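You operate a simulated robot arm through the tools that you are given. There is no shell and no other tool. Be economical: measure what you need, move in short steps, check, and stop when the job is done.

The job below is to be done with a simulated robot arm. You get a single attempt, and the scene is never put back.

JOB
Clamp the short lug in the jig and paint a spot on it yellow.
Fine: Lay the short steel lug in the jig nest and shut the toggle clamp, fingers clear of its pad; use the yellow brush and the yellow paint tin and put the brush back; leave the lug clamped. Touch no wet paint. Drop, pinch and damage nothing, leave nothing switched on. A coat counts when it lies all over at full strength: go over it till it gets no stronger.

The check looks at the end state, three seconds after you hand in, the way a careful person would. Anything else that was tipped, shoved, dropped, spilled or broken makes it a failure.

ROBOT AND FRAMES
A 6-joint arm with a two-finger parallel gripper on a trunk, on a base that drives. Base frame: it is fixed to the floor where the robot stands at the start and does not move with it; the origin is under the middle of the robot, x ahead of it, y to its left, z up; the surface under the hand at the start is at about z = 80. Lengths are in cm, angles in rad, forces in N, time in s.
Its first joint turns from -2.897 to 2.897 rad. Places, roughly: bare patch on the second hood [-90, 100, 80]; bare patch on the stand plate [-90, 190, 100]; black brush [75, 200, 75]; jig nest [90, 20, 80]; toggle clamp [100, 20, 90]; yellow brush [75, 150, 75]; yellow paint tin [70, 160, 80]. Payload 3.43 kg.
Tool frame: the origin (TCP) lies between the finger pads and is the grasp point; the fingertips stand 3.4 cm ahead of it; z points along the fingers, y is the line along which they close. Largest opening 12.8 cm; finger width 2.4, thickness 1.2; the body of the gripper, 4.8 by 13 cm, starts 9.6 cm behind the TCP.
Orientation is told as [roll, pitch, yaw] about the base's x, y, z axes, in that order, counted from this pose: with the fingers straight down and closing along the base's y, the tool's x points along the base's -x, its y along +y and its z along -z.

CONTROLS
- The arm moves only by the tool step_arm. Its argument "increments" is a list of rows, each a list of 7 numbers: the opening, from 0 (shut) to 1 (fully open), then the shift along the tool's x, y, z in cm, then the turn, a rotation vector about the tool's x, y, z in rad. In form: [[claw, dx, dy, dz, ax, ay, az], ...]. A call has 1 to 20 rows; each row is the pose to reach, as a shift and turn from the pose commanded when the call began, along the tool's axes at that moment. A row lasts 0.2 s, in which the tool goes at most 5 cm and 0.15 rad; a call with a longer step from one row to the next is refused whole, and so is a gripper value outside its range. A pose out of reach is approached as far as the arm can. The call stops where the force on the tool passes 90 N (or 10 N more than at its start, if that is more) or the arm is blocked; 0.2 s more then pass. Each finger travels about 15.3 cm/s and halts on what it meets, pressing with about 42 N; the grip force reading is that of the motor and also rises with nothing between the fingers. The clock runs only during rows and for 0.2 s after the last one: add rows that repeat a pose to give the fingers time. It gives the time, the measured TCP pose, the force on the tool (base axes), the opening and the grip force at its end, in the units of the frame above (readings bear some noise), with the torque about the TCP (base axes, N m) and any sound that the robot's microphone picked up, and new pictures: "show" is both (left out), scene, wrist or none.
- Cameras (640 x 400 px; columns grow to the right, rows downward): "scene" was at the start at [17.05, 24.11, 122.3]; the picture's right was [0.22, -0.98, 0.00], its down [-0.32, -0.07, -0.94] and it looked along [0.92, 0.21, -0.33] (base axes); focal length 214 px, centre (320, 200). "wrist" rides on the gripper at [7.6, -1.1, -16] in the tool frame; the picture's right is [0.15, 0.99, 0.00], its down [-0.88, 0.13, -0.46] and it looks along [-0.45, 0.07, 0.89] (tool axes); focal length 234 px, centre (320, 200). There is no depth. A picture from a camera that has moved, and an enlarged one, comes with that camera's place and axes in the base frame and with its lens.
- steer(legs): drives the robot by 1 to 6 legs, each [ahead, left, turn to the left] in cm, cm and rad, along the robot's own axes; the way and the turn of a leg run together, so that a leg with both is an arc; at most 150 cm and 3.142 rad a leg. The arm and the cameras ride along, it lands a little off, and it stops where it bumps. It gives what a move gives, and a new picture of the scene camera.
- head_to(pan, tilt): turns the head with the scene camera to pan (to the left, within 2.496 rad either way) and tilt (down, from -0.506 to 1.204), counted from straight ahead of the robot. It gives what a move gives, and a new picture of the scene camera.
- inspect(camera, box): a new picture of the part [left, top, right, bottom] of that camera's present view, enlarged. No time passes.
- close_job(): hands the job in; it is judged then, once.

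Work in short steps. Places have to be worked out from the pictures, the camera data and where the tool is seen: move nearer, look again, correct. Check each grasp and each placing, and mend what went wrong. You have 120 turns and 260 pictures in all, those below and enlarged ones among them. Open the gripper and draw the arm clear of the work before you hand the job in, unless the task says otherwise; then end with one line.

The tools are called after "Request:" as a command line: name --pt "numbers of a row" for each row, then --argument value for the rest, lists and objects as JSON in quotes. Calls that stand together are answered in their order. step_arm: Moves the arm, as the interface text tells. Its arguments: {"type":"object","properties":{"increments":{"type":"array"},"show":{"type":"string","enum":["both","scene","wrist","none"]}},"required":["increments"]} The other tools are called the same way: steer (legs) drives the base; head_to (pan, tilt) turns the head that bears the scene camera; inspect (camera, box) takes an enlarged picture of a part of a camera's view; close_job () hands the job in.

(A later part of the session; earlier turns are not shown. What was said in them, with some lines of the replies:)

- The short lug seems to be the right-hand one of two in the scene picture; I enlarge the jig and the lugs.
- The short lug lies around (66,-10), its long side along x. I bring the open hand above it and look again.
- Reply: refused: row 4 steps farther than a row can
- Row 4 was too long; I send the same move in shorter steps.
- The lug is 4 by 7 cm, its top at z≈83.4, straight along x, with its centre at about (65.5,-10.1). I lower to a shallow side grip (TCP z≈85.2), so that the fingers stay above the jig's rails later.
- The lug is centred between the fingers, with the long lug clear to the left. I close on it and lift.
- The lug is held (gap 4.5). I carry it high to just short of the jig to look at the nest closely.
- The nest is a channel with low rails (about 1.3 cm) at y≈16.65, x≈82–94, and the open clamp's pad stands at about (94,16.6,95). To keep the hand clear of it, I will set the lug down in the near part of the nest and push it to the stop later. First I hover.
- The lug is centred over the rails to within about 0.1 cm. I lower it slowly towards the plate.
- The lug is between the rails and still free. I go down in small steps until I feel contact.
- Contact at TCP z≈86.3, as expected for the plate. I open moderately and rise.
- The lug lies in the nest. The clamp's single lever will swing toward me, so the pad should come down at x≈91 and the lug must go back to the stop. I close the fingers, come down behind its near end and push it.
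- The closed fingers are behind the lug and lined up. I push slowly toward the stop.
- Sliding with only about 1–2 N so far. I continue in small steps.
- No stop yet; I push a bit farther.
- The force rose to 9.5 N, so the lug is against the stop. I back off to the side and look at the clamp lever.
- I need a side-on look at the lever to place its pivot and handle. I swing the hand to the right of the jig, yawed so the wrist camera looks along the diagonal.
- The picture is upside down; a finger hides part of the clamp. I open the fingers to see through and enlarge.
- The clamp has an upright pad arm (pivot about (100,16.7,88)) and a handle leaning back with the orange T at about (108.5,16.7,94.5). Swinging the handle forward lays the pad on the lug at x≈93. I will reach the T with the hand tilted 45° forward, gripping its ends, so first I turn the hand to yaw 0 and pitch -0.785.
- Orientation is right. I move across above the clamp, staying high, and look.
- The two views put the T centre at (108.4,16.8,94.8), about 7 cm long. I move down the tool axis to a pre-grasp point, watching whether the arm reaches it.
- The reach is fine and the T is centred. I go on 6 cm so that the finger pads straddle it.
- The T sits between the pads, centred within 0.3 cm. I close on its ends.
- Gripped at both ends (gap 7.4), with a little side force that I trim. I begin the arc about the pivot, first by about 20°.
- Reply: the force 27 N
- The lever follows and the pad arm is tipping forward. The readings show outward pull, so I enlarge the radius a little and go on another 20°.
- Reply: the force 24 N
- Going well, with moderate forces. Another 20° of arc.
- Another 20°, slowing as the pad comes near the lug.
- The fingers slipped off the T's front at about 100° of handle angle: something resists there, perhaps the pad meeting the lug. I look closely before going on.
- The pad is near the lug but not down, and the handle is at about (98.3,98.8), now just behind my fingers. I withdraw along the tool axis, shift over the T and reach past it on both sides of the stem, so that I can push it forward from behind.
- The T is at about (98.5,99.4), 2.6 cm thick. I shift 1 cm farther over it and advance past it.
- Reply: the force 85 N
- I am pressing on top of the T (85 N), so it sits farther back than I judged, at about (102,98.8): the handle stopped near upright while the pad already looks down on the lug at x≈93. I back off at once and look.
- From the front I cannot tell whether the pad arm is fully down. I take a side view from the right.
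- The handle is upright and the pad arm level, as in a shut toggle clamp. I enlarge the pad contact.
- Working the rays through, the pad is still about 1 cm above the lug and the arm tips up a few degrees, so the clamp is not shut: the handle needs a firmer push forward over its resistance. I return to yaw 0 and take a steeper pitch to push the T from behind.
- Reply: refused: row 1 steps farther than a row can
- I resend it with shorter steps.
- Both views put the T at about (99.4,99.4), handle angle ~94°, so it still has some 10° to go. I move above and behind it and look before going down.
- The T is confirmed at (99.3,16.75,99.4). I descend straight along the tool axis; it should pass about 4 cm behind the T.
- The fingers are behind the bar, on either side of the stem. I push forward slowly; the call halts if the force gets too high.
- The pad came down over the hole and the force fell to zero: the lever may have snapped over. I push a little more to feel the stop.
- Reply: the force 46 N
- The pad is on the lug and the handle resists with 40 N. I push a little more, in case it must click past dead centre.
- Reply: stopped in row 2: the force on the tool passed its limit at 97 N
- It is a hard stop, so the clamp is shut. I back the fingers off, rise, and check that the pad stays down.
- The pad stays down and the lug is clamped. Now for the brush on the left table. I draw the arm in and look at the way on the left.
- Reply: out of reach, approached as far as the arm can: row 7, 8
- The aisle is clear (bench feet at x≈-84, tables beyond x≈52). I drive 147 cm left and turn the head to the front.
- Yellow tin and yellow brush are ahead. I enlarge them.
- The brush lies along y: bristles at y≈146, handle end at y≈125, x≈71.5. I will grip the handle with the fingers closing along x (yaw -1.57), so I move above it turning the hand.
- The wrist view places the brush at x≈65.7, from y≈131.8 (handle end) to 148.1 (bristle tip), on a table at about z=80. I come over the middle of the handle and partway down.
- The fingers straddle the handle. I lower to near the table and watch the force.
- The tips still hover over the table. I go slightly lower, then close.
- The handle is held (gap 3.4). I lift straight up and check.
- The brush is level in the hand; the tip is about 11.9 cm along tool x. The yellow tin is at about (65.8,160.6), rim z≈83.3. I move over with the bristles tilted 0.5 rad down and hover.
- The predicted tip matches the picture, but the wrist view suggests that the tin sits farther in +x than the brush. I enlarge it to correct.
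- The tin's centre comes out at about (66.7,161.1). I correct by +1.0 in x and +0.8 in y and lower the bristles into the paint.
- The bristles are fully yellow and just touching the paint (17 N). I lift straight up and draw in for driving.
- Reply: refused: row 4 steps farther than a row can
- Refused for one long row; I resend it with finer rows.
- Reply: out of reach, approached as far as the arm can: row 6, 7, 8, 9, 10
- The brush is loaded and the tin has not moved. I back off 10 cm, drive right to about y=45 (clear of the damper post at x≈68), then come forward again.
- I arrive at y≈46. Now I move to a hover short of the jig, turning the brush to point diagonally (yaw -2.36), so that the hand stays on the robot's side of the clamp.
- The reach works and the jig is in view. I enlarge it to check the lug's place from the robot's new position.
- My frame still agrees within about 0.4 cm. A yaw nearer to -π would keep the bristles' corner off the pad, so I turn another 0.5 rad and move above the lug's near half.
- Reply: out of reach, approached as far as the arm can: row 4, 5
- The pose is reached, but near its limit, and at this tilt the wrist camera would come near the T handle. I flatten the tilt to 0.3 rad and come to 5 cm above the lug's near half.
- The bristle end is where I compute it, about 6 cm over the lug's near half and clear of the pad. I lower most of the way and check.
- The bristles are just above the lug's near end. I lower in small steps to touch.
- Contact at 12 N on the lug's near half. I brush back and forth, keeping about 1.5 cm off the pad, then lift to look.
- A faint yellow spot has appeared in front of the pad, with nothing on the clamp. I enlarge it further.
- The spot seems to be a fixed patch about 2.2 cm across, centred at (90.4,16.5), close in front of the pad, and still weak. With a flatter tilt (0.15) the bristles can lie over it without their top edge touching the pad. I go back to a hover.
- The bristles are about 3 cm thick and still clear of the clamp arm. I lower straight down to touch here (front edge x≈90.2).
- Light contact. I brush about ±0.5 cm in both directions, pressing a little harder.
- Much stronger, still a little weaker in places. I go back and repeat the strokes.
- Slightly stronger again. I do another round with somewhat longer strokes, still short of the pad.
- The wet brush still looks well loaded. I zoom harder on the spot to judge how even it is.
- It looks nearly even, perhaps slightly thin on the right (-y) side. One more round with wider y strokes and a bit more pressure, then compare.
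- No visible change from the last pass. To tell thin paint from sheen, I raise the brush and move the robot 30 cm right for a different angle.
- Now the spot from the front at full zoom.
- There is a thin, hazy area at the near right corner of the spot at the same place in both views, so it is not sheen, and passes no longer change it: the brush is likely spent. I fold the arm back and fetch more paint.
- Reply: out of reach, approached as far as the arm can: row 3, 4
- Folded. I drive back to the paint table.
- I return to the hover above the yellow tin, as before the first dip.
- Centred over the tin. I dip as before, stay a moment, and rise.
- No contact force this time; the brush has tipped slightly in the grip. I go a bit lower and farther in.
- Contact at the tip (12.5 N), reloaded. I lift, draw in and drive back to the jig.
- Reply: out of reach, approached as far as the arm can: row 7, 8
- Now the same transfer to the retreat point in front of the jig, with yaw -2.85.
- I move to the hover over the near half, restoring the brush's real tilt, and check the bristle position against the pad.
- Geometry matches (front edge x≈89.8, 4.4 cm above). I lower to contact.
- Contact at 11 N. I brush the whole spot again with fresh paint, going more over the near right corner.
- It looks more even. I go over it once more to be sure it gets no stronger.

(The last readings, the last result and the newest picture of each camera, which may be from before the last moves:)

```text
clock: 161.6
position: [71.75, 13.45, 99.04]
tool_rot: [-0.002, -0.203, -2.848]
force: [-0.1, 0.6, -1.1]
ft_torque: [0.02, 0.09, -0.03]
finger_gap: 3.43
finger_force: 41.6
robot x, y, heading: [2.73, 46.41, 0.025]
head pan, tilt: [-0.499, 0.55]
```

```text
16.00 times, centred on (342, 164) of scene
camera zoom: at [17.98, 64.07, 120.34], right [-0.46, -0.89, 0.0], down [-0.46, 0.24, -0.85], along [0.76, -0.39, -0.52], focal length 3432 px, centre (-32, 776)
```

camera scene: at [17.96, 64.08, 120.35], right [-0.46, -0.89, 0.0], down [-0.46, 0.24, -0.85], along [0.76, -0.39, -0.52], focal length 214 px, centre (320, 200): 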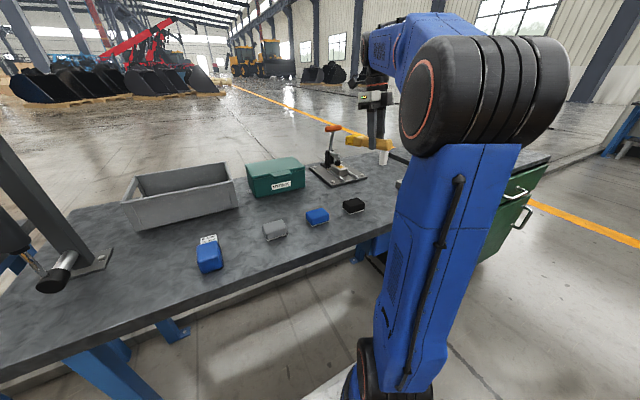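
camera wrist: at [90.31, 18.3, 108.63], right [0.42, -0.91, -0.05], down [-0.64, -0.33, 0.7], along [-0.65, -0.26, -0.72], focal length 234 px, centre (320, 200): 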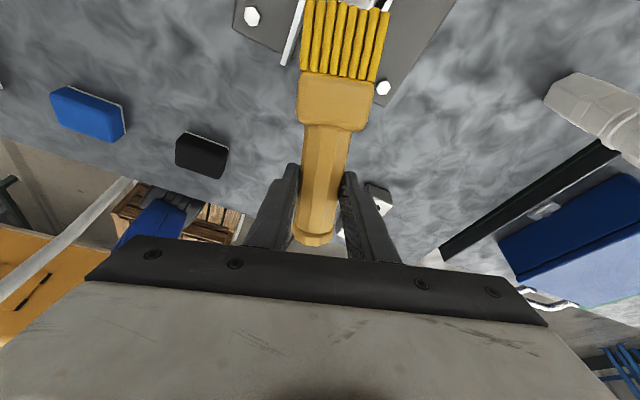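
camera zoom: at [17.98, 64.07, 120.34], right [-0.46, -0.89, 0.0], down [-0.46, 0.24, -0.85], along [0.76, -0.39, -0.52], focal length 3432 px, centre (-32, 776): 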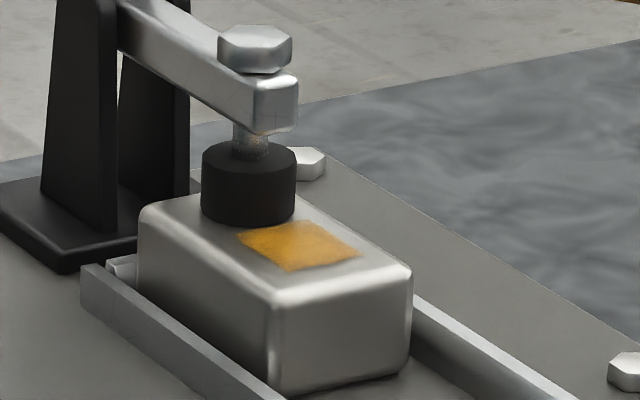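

The spot now looks even and gets no stronger. I fold the arm back for the trip to return the brush.

Request:
step_arm --pt "0.1 -0.6 -3.3 -1 -0.024 0 -0.114" --pt "0.1 -1.2 -6.6 -2 -0.047 0 -0.229" --pt "0.1 -1.8 -9.8 -3 -0.071 0 -0.343" --pt "0.1 -2.4 -13.1 -4 -0.094 0 -0.457" --pt "0.1 -3 -16.4 -5 -0.118 0 -0.572" --pt "0.1 -3.6 -19.7 -6 -0.141 0 -0.686" --pt "0.1 -4.3 -23 -6.2 -0.165 0 -0.8" --pt "0.1 -4.9 -26.3 -6.2 -0.188 0 -0.915" --pt "0.1 -5.5 -29.5 -6.2 -0.212 0 -1.029" --pt "0.1 -6.1 -32.8 -6.2 -0.235 0 -1.144" --pt "0.1 -6.7 -36.1 -6.2 -0.259 0 -1.258" --pt "0.1 -6.7 -36.1 -6.2 -0.259 0 -1.258" --show "scene"

Request:
steer --legs '[[-10, 0, -0.02], [0, 103, 0], [10, 0, 0]]'

Request:
head_to --pan 0.0 --tilt 0.6

```text
clock: 164.2
position: [56.3, 46.61, 106.47]
tool_rot: [0.002, -0.202, -1.564]
force: [-0.5, 0.3, -1.1]
ft_torque: [-0.03, 0.0, 0.04]
finger_gap: 3.44
finger_force: 41.6
robot x, y, heading: [2.14, 45.86, 0.022]
head pan, tilt: [-0.499, 0.55]
camera scene: at [17.95, 64.09, 120.35], right [-0.46, -0.89, 0.0], down [-0.46, 0.24, -0.85], along [0.76, -0.39, -0.52], focal length 214 px, centre (320, 200)
```

scene: 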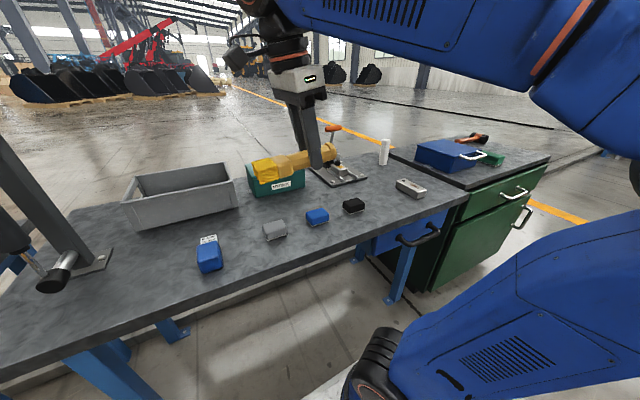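

```text
clock: 171.1
position: [56.52, 148.63, 106.49]
tool_rot: [0.001, -0.203, -1.596]
force: [-0.5, 0.5, -1.5]
ft_torque: [-0.01, -0.01, 0.01]
finger_gap: 3.45
finger_force: 42.0
robot x, y, heading: [2.78, 149.82, -0.008]
head pan, tilt: [-0.499, 0.55]
camera scene: at [18.74, 167.34, 120.35], right [-0.49, -0.87, 0.0], down [-0.46, 0.25, -0.85], along [0.75, -0.41, -0.52], focal length 214 px, centre (320, 200)
```

scene: 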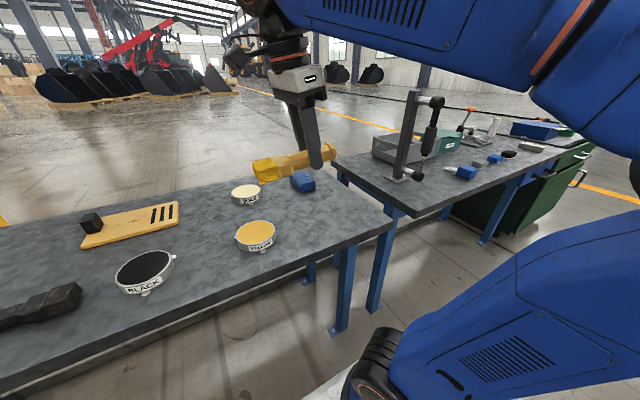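

```text
clock: 172.0
position: [56.71, 148.67, 106.43]
tool_rot: [0.001, -0.202, -1.595]
force: [0.2, 0.3, -0.7]
ft_torque: [0.0, -0.04, -0.02]
finger_gap: 3.45
finger_force: 42.0
robot x, y, heading: [2.96, 149.87, -0.008]
head pan, tilt: [0.0, 0.6]
camera scene: at [19.73, 171.62, 119.9], right [-0.01, -1.0, 0.0], down [-0.56, 0.01, -0.83], along [0.83, -0.01, -0.56], focal length 214 px, centre (320, 200)
```

scene: 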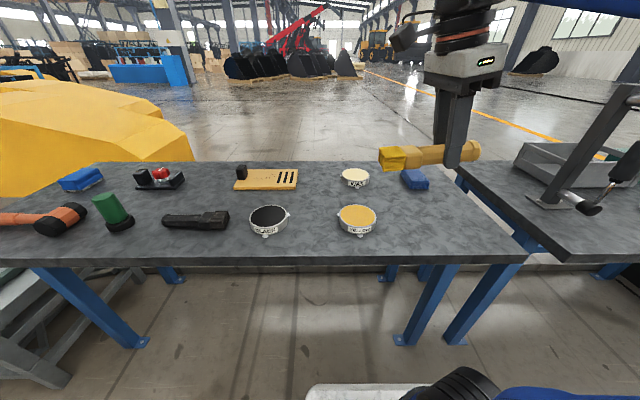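

I move over the brush's original place, levelling it.

Request:
step_arm --pt "0.1 -2.5 2.2 1 0 0.04 -0.006" --pt "0.1 -5 4.4 3 0 0.08 -0.012" --pt "0.1 -7.5 6.6 6 0 0.12 -0.02" --pt "0.1 -9.5 8.4 9 0 0.142 -0.025" --pt "0.1 -10.3 8.8 11.7 0 0.142 -0.025" --pt "0.1 -10.3 8.8 11.7 0 0.142 -0.025"

Request:
inspect --camera "scene" --box '[360, 130, 500, 230]'

```text
clock: 173.4
position: [64.97, 136.0, 97.03]
tool_rot: [-0.002, -0.061, -1.57]
force: [0.4, -0.8, -0.9]
ft_torque: [-0.06, -0.05, 0.0]
finger_gap: 3.44
finger_force: 42.1
robot x, y, heading: [2.92, 149.69, -0.008]
head pan, tilt: [0.0, 0.6]
camera scene: at [19.73, 171.63, 119.9], right [-0.01, -1.0, 0.0], down [-0.56, 0.0, -0.83], along [0.82, -0.01, -0.56], focal length 214 px, centre (320, 200)
camera wrist: at [63.99, 144.58, 112.67], right [0.99, 0.15, -0.01], down [0.13, -0.85, 0.51], along [0.07, -0.5, -0.86], focal length 234 px, centre (320, 200)
```

scene: 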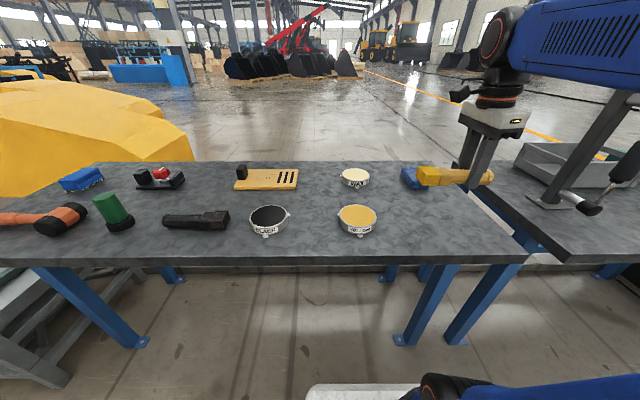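
wrist: 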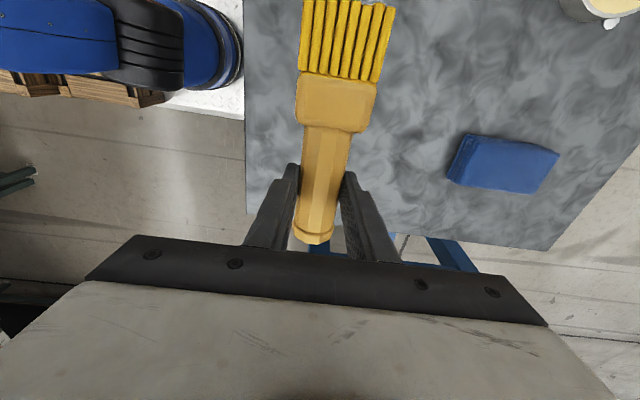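

```text
4.00 times, centred on (430, 180) of scene
camera zoom: at [19.73, 171.63, 119.9], right [-0.01, -1.0, 0.0], down [-0.56, 0.0, -0.83], along [0.82, -0.01, -0.56], focal length 858 px, centre (-120, 280)
```

zoom: 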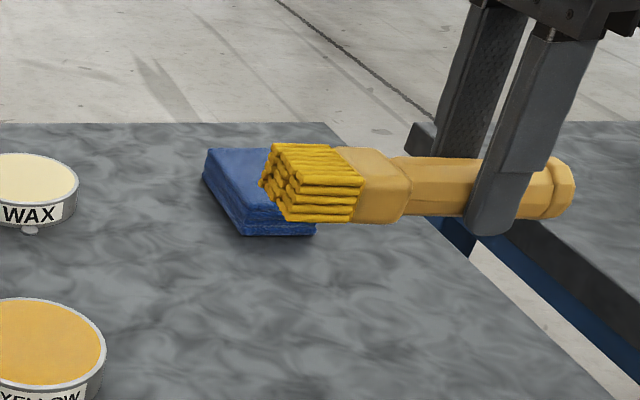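

I lower over the original place to just above the table.

Request:
step_arm --pt "0.1 0.7 0.8 4 0 0 0" --pt "0.1 1.0 0.8 8 0 0 0" --pt "0.1 1.2 0.8 11 0 0 0" --pt "0.1 1.25 0.8 12.4 0 0 0" --pt "0.1 1.28 0.8 13.0 0 0 0" --show "none"

Request:
inspect --camera "scene" --box '[380, 160, 490, 245]'

```text
clock: 174.6
position: [65.82, 136.38, 84.06]
tool_rot: [-0.002, -0.061, -1.569]
force: [0.0, 0.4, -0.3]
ft_torque: [-0.03, 0.01, -0.02]
finger_gap: 3.43
finger_force: 42.2
robot x, y, heading: [2.24, 149.63, -0.012]
head pan, tilt: [0.0, 0.6]
```

```text
4.71 times, centred on (435, 202) of scene
camera zoom: at [19.73, 171.63, 119.9], right [-0.01, -1.0, 0.0], down [-0.56, 0.0, -0.83], along [0.82, -0.01, -0.56], focal length 1009 px, centre (-221, 188)
```

zoom: 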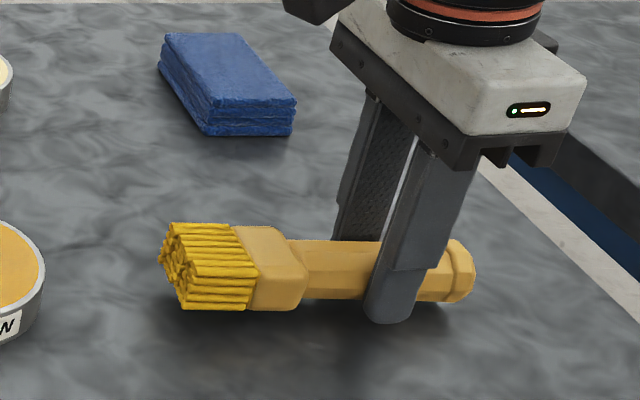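

Nearly down. I feel for the table in small steps.

Request:
step_arm --pt "0.1 0 0 0.2 0 0 0" --pt "0.1 0 0 0.35 0 0 0" --pt "0.1 0 0 0.5 0 0 0" --show "none"

Request:
step_arm --pt "0.1 0 0 0.1 0 0 0" --pt "0.1 0 0 0.15 0 0 0" --show "none"

```text
clock: 175.4
position: [65.82, 136.38, 83.58]
tool_rot: [-0.002, -0.062, -1.57]
force: [0.1, 0.7, -0.3]
ft_torque: [-0.05, 0.01, 0.02]
finger_gap: 3.47
finger_force: 41.6
robot x, y, heading: [2.75, 149.82, -0.004]
head pan, tilt: [0.0, 0.6]
```

```text
clock: 176.0
position: [65.84, 136.44, 83.52]
tool_rot: [0.0, -0.061, -1.57]
force: [1.3, 3.7, 21.5]
ft_torque: [-1.02, -0.06, 0.1]
finger_gap: 3.45
finger_force: 41.8
robot x, y, heading: [2.66, 149.45, -0.008]
head pan, tilt: [0.0, 0.6]
```

The handle's end touches first, so I ease up and tilt the bristles down a touch before releasing.

Request:
step_arm --pt "0.1 0 0 -0.12 0 0 0" --pt "0.1 0 0 -0.12 0 -0.03 0" --pt "0.1 0 0 -0.05 0 -0.04 0" --show "none"

Request:
inspect --camera "scene" --box '[390, 190, 480, 240]'

```text
clock: 176.8
position: [65.87, 136.51, 83.54]
tool_rot: [0.0, -0.102, -1.569]
force: [-3.4, 7.6, 23.4]
ft_torque: [0.43, 0.04, 0.06]
finger_gap: 3.42
finger_force: 41.8
robot x, y, heading: [2.7, 149.84, -0.012]
head pan, tilt: [0.0, 0.6]
```

```text
7.11 times, centred on (435, 215) of scene
camera zoom: at [19.66, 171.67, 119.9], right [-0.01, -1.0, 0.0], down [-0.56, 0.0, -0.83], along [0.83, -0.01, -0.56], focal length 1525 px, centre (-498, 93)
```

zoom: 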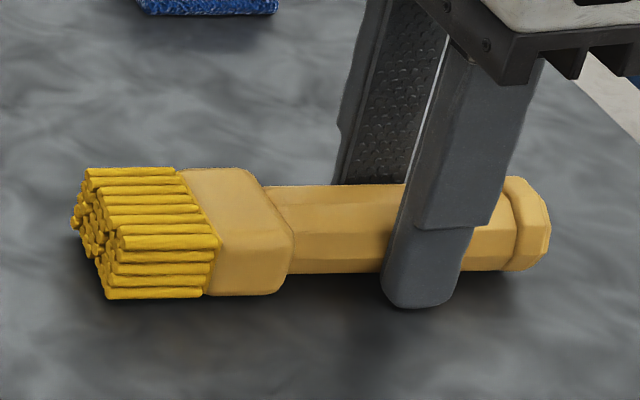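

The brush now lies flat along its length. I open gently and rise straight up.

Request:
step_arm --pt "0.3 0 0 -0.05 0 0 0" --pt "0.45 0 0 -0.05 0 0 0" --pt "0.6 0 0 -0.05 0 0 0" --pt "0.6 -0.2 0 -2 0 0 0" --pt "0.6 -0.5 0 -5 0 0 0" --pt "0.6 -1 0 -9.5 0 0 0" --pt "0.6 -1.4 0 -14 0 0 0" --pt "0.6 -1.9 0 -18.5 0 0 0" --pt "0.6 -1.9 0 -18.5 0 0 0"

Request:
inspect --camera "scene" --box '[320, 160, 480, 250]'

```text
clock: 178.8
position: [66.01, 136.29, 101.88]
tool_rot: [-0.002, -0.102, -1.573]
force: [0.0, 1.4, 0.1]
ft_torque: [0.01, 0.02, 0.06]
finger_gap: 7.69
finger_force: 0.1
robot x, y, heading: [3.03, 149.94, -0.008]
head pan, tilt: [0.0, 0.6]
camera scene: at [19.73, 171.63, 119.9], right [-0.01, -1.0, 0.0], down [-0.56, 0.0, -0.83], along [0.82, -0.01, -0.56], focal length 214 px, centre (320, 200)
camera wrist: at [64.9, 145.55, 117.16], right [0.99, 0.15, -0.02], down [0.13, -0.83, 0.54], along [0.07, -0.54, -0.84], focal length 234 px, centre (320, 200)
```

scene: 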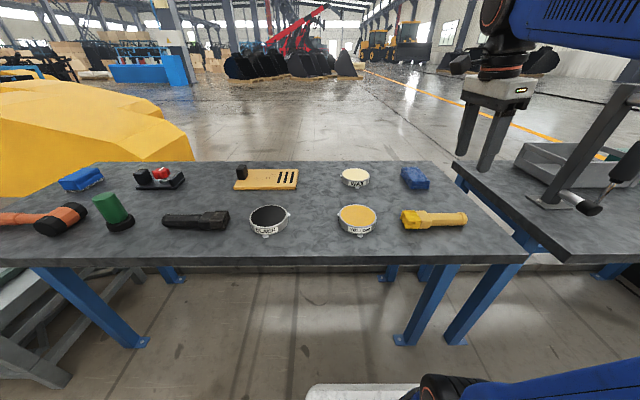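
wrist: 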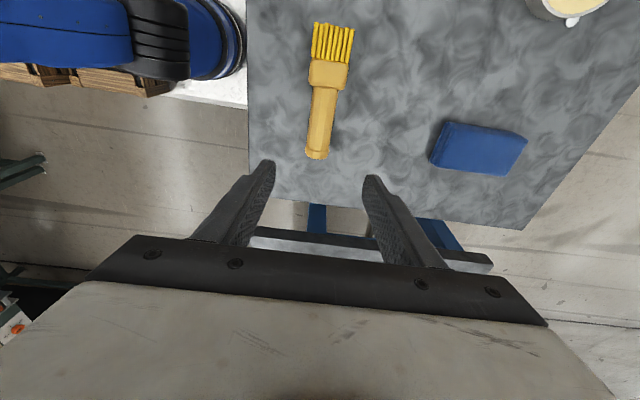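

```text
4.00 times, centred on (400, 205) of scene
camera zoom: at [19.73, 171.63, 119.9], right [-0.01, -1.0, 0.0], down [-0.56, 0.0, -0.83], along [0.82, -0.01, -0.56], focal length 858 px, centre (0, 180)
```

zoom: 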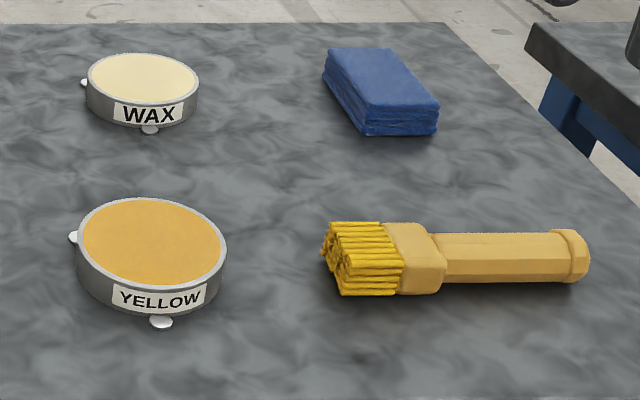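

The brush is back and the tin is undisturbed. I draw the arm in and drive back for a final close look at the clamped lug.

Request:
step_arm --pt "0.6 -1 -3 -2 0 0.05 0" --pt "0.6 -1 -6 -4 0 0.1 0" --pt "0.6 0 -9 -5 0 0.1 0" --pt "0.6 3 -11 -5 0 0.1 0" --pt "0.6 7 -11 -5 0 0.1 0" --pt "0.6 11 -11 -5 0 0.1 0" --pt "0.6 11 -11 -5 0 0.1 0" --show "none"

Request:
steer --legs '[[-10, 0, 0.008], [0, -125, 0], [8, 0, 0]]'

```text
clock: 180.4
position: [55.0, 147.63, 106.08]
tool_rot: [-0.001, 0.0, -1.57]
force: [-0.2, -1.1, 0.2]
ft_torque: [-0.03, -0.04, 0.0]
finger_gap: 7.67
finger_force: 0.0
robot x, y, heading: [2.84, 149.65, -0.008]
head pan, tilt: [0.0, 0.6]
```

```text
clock: 188.1
position: [52.07, 23.05, 106.06]
tool_rot: [0.0, -0.001, -1.575]
force: [-0.1, 0.5, 0.5]
ft_torque: [0.0, -0.02, 0.0]
finger_gap: 7.7
finger_force: 0.1
robot x, y, heading: [-0.04, 25.16, -0.013]
head pan, tilt: [0.0, 0.6]
camera scene: at [16.93, 47.26, 119.9], right [-0.01, -1.0, 0.0], down [-0.56, 0.01, -0.83], along [0.82, -0.01, -0.56], focal length 214 px, centre (320, 200)
```

scene: 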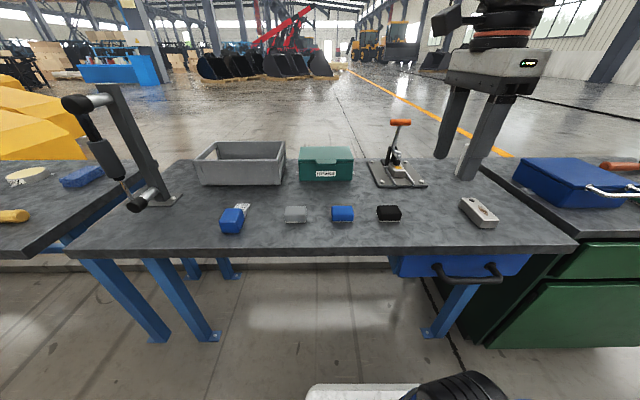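

Request:
inspect --camera "scene" --box '[390, 162, 402, 170]'

```text
16.00 times, centred on (396, 166) of scene
camera zoom: at [16.93, 47.26, 119.9], right [-0.01, -1.0, 0.0], down [-0.56, 0.01, -0.83], along [0.82, -0.01, -0.56], focal length 3432 px, centre (-896, 744)
```

zoom: 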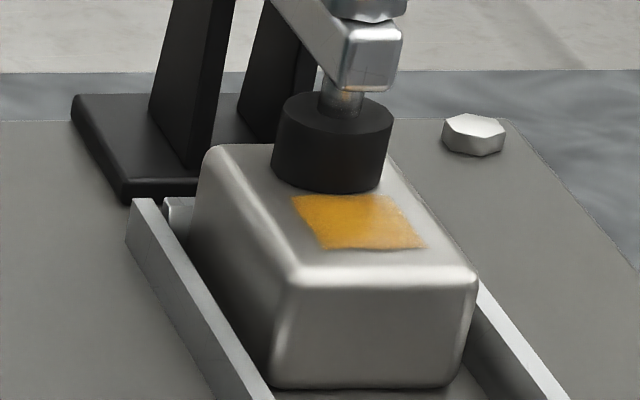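

A soft haze remains in the spot, now at a different point, which speaks for sheen. I take a close look from above with the wrist camera.

Request:
step_arm --pt "0.6 0 2.5 -0.3 0 0 -0.14" --pt "0.6 -0.5 5 -0.3 0 0 -0.28" --pt "0.6 -1 7.5 -0.3 0 0 -0.42" --pt "0.6 -1.5 10 -0.3 0 0 -0.56" --pt "0.6 -2.2 12.5 -0.3 0 0 -0.7" --pt "0.6 -3 15 -0.3 0 0 -0.84" --pt "0.6 -3.8 17.5 -0.3 0 0 -0.98" --pt "0.6 -4.6 20 -0.3 0 0 -1.12" --pt "0.6 -5.4 22 0 0 0 -1.26" --pt "0.6 -6 24 2 0 0 -1.4" --pt "0.6 -6 25 4 0 0 -1.54" --pt "0.6 -6 25 5 0 0 -1.575" --pt "0.6 -6 25 5 0 0 -1.575" --show "none"

Request:
inspect --camera "wrist" --box '[260, 170, 380, 260]'

```text
clock: 190.8
position: [77.2, 16.72, 100.81]
tool_rot: [0.0, 0.003, 0.001]
force: [-0.5, -0.5, -0.1]
ft_torque: [0.02, 0.03, 0.01]
finger_gap: 7.67
finger_force: 0.1
robot x, y, heading: [-0.28, 25.33, -0.016]
head pan, tilt: [0.0, 0.6]
```

```text
4.44 times, centred on (320, 215) of wrist
camera zoom: at [69.66, 15.88, 116.93], right [-0.15, 0.99, 0.0], down [0.88, 0.13, 0.45], along [0.45, 0.07, -0.89], focal length 1041 px, centre (320, 133)
```

zoom: 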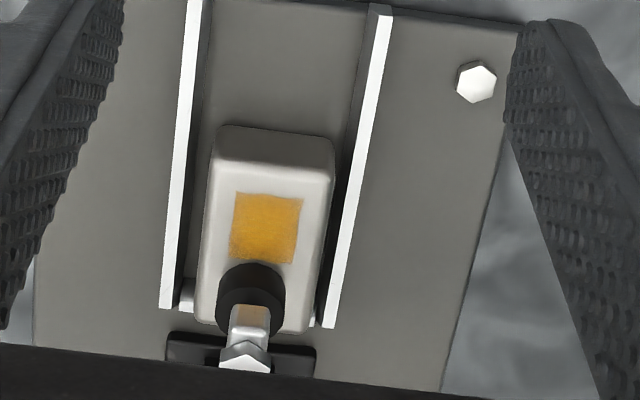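

Request:
inspect --camera "wrist" --box '[294, 204, 324, 236]'

```text
12.50 times, centred on (309, 220) of wrist
camera zoom: at [69.66, 15.88, 116.93], right [-0.15, 0.99, 0.0], down [0.88, 0.13, 0.45], along [0.45, 0.07, -0.89], focal length 2927 px, centre (458, -50)
```

zoom: 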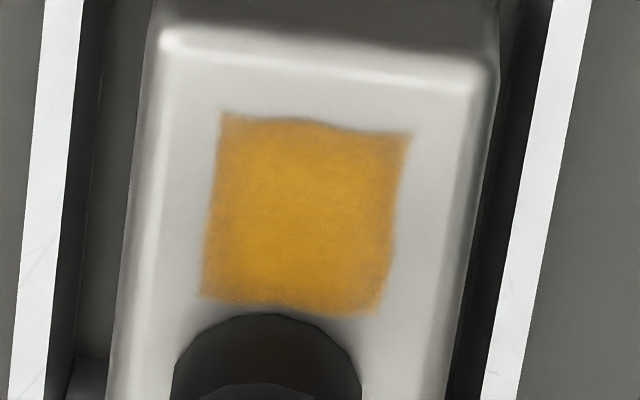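

The spot is a solid, even yellow, the lug clamped and the pad clean. I open the gripper and draw the arm clear before handing in.

Request:
step_arm --pt "0.8 3 0 -2 0 0 0" --pt "1 7 0 -4 0 0 0" --pt "1 11 0 -6 0 0 0" --pt "1 15 0 -7 0 0 0" --pt "1 19 0 -8 0 0 0" --pt "1 19 0 -8 0 0 0" --show "scene"

```text
clock: 192.2
position: [58.08, 16.95, 109.2]
tool_rot: [-0.001, 0.002, -0.001]
force: [0.1, -0.1, 0.5]
ft_torque: [-0.02, 0.04, 0.01]
finger_gap: 12.8
finger_force: 0.0
robot x, y, heading: [-0.39, 25.43, -0.016]
head pan, tilt: [0.0, 0.6]
camera scene: at [16.94, 47.26, 119.9], right [-0.01, -1.0, 0.0], down [-0.56, 0.01, -0.83], along [0.82, -0.01, -0.56], focal length 214 px, centre (320, 200)
```

scene: 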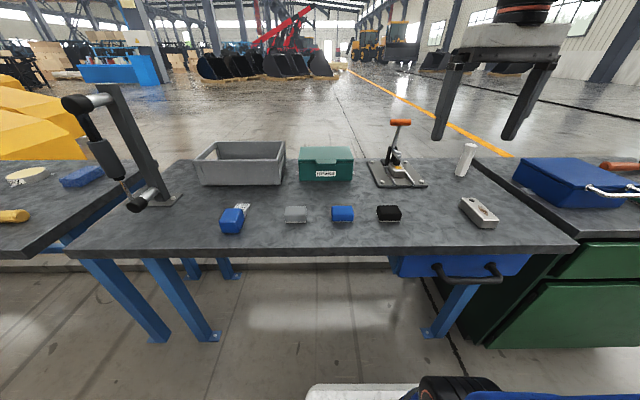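

Everything is in order, so I hand the job in.

Request:
close_job

```text
The job is handed in.
```

The short lug is clamped in the jig with an even yellow spot painted on it, the yellow brush is back in its place, and I saw nothing tipped, moved or dropped.
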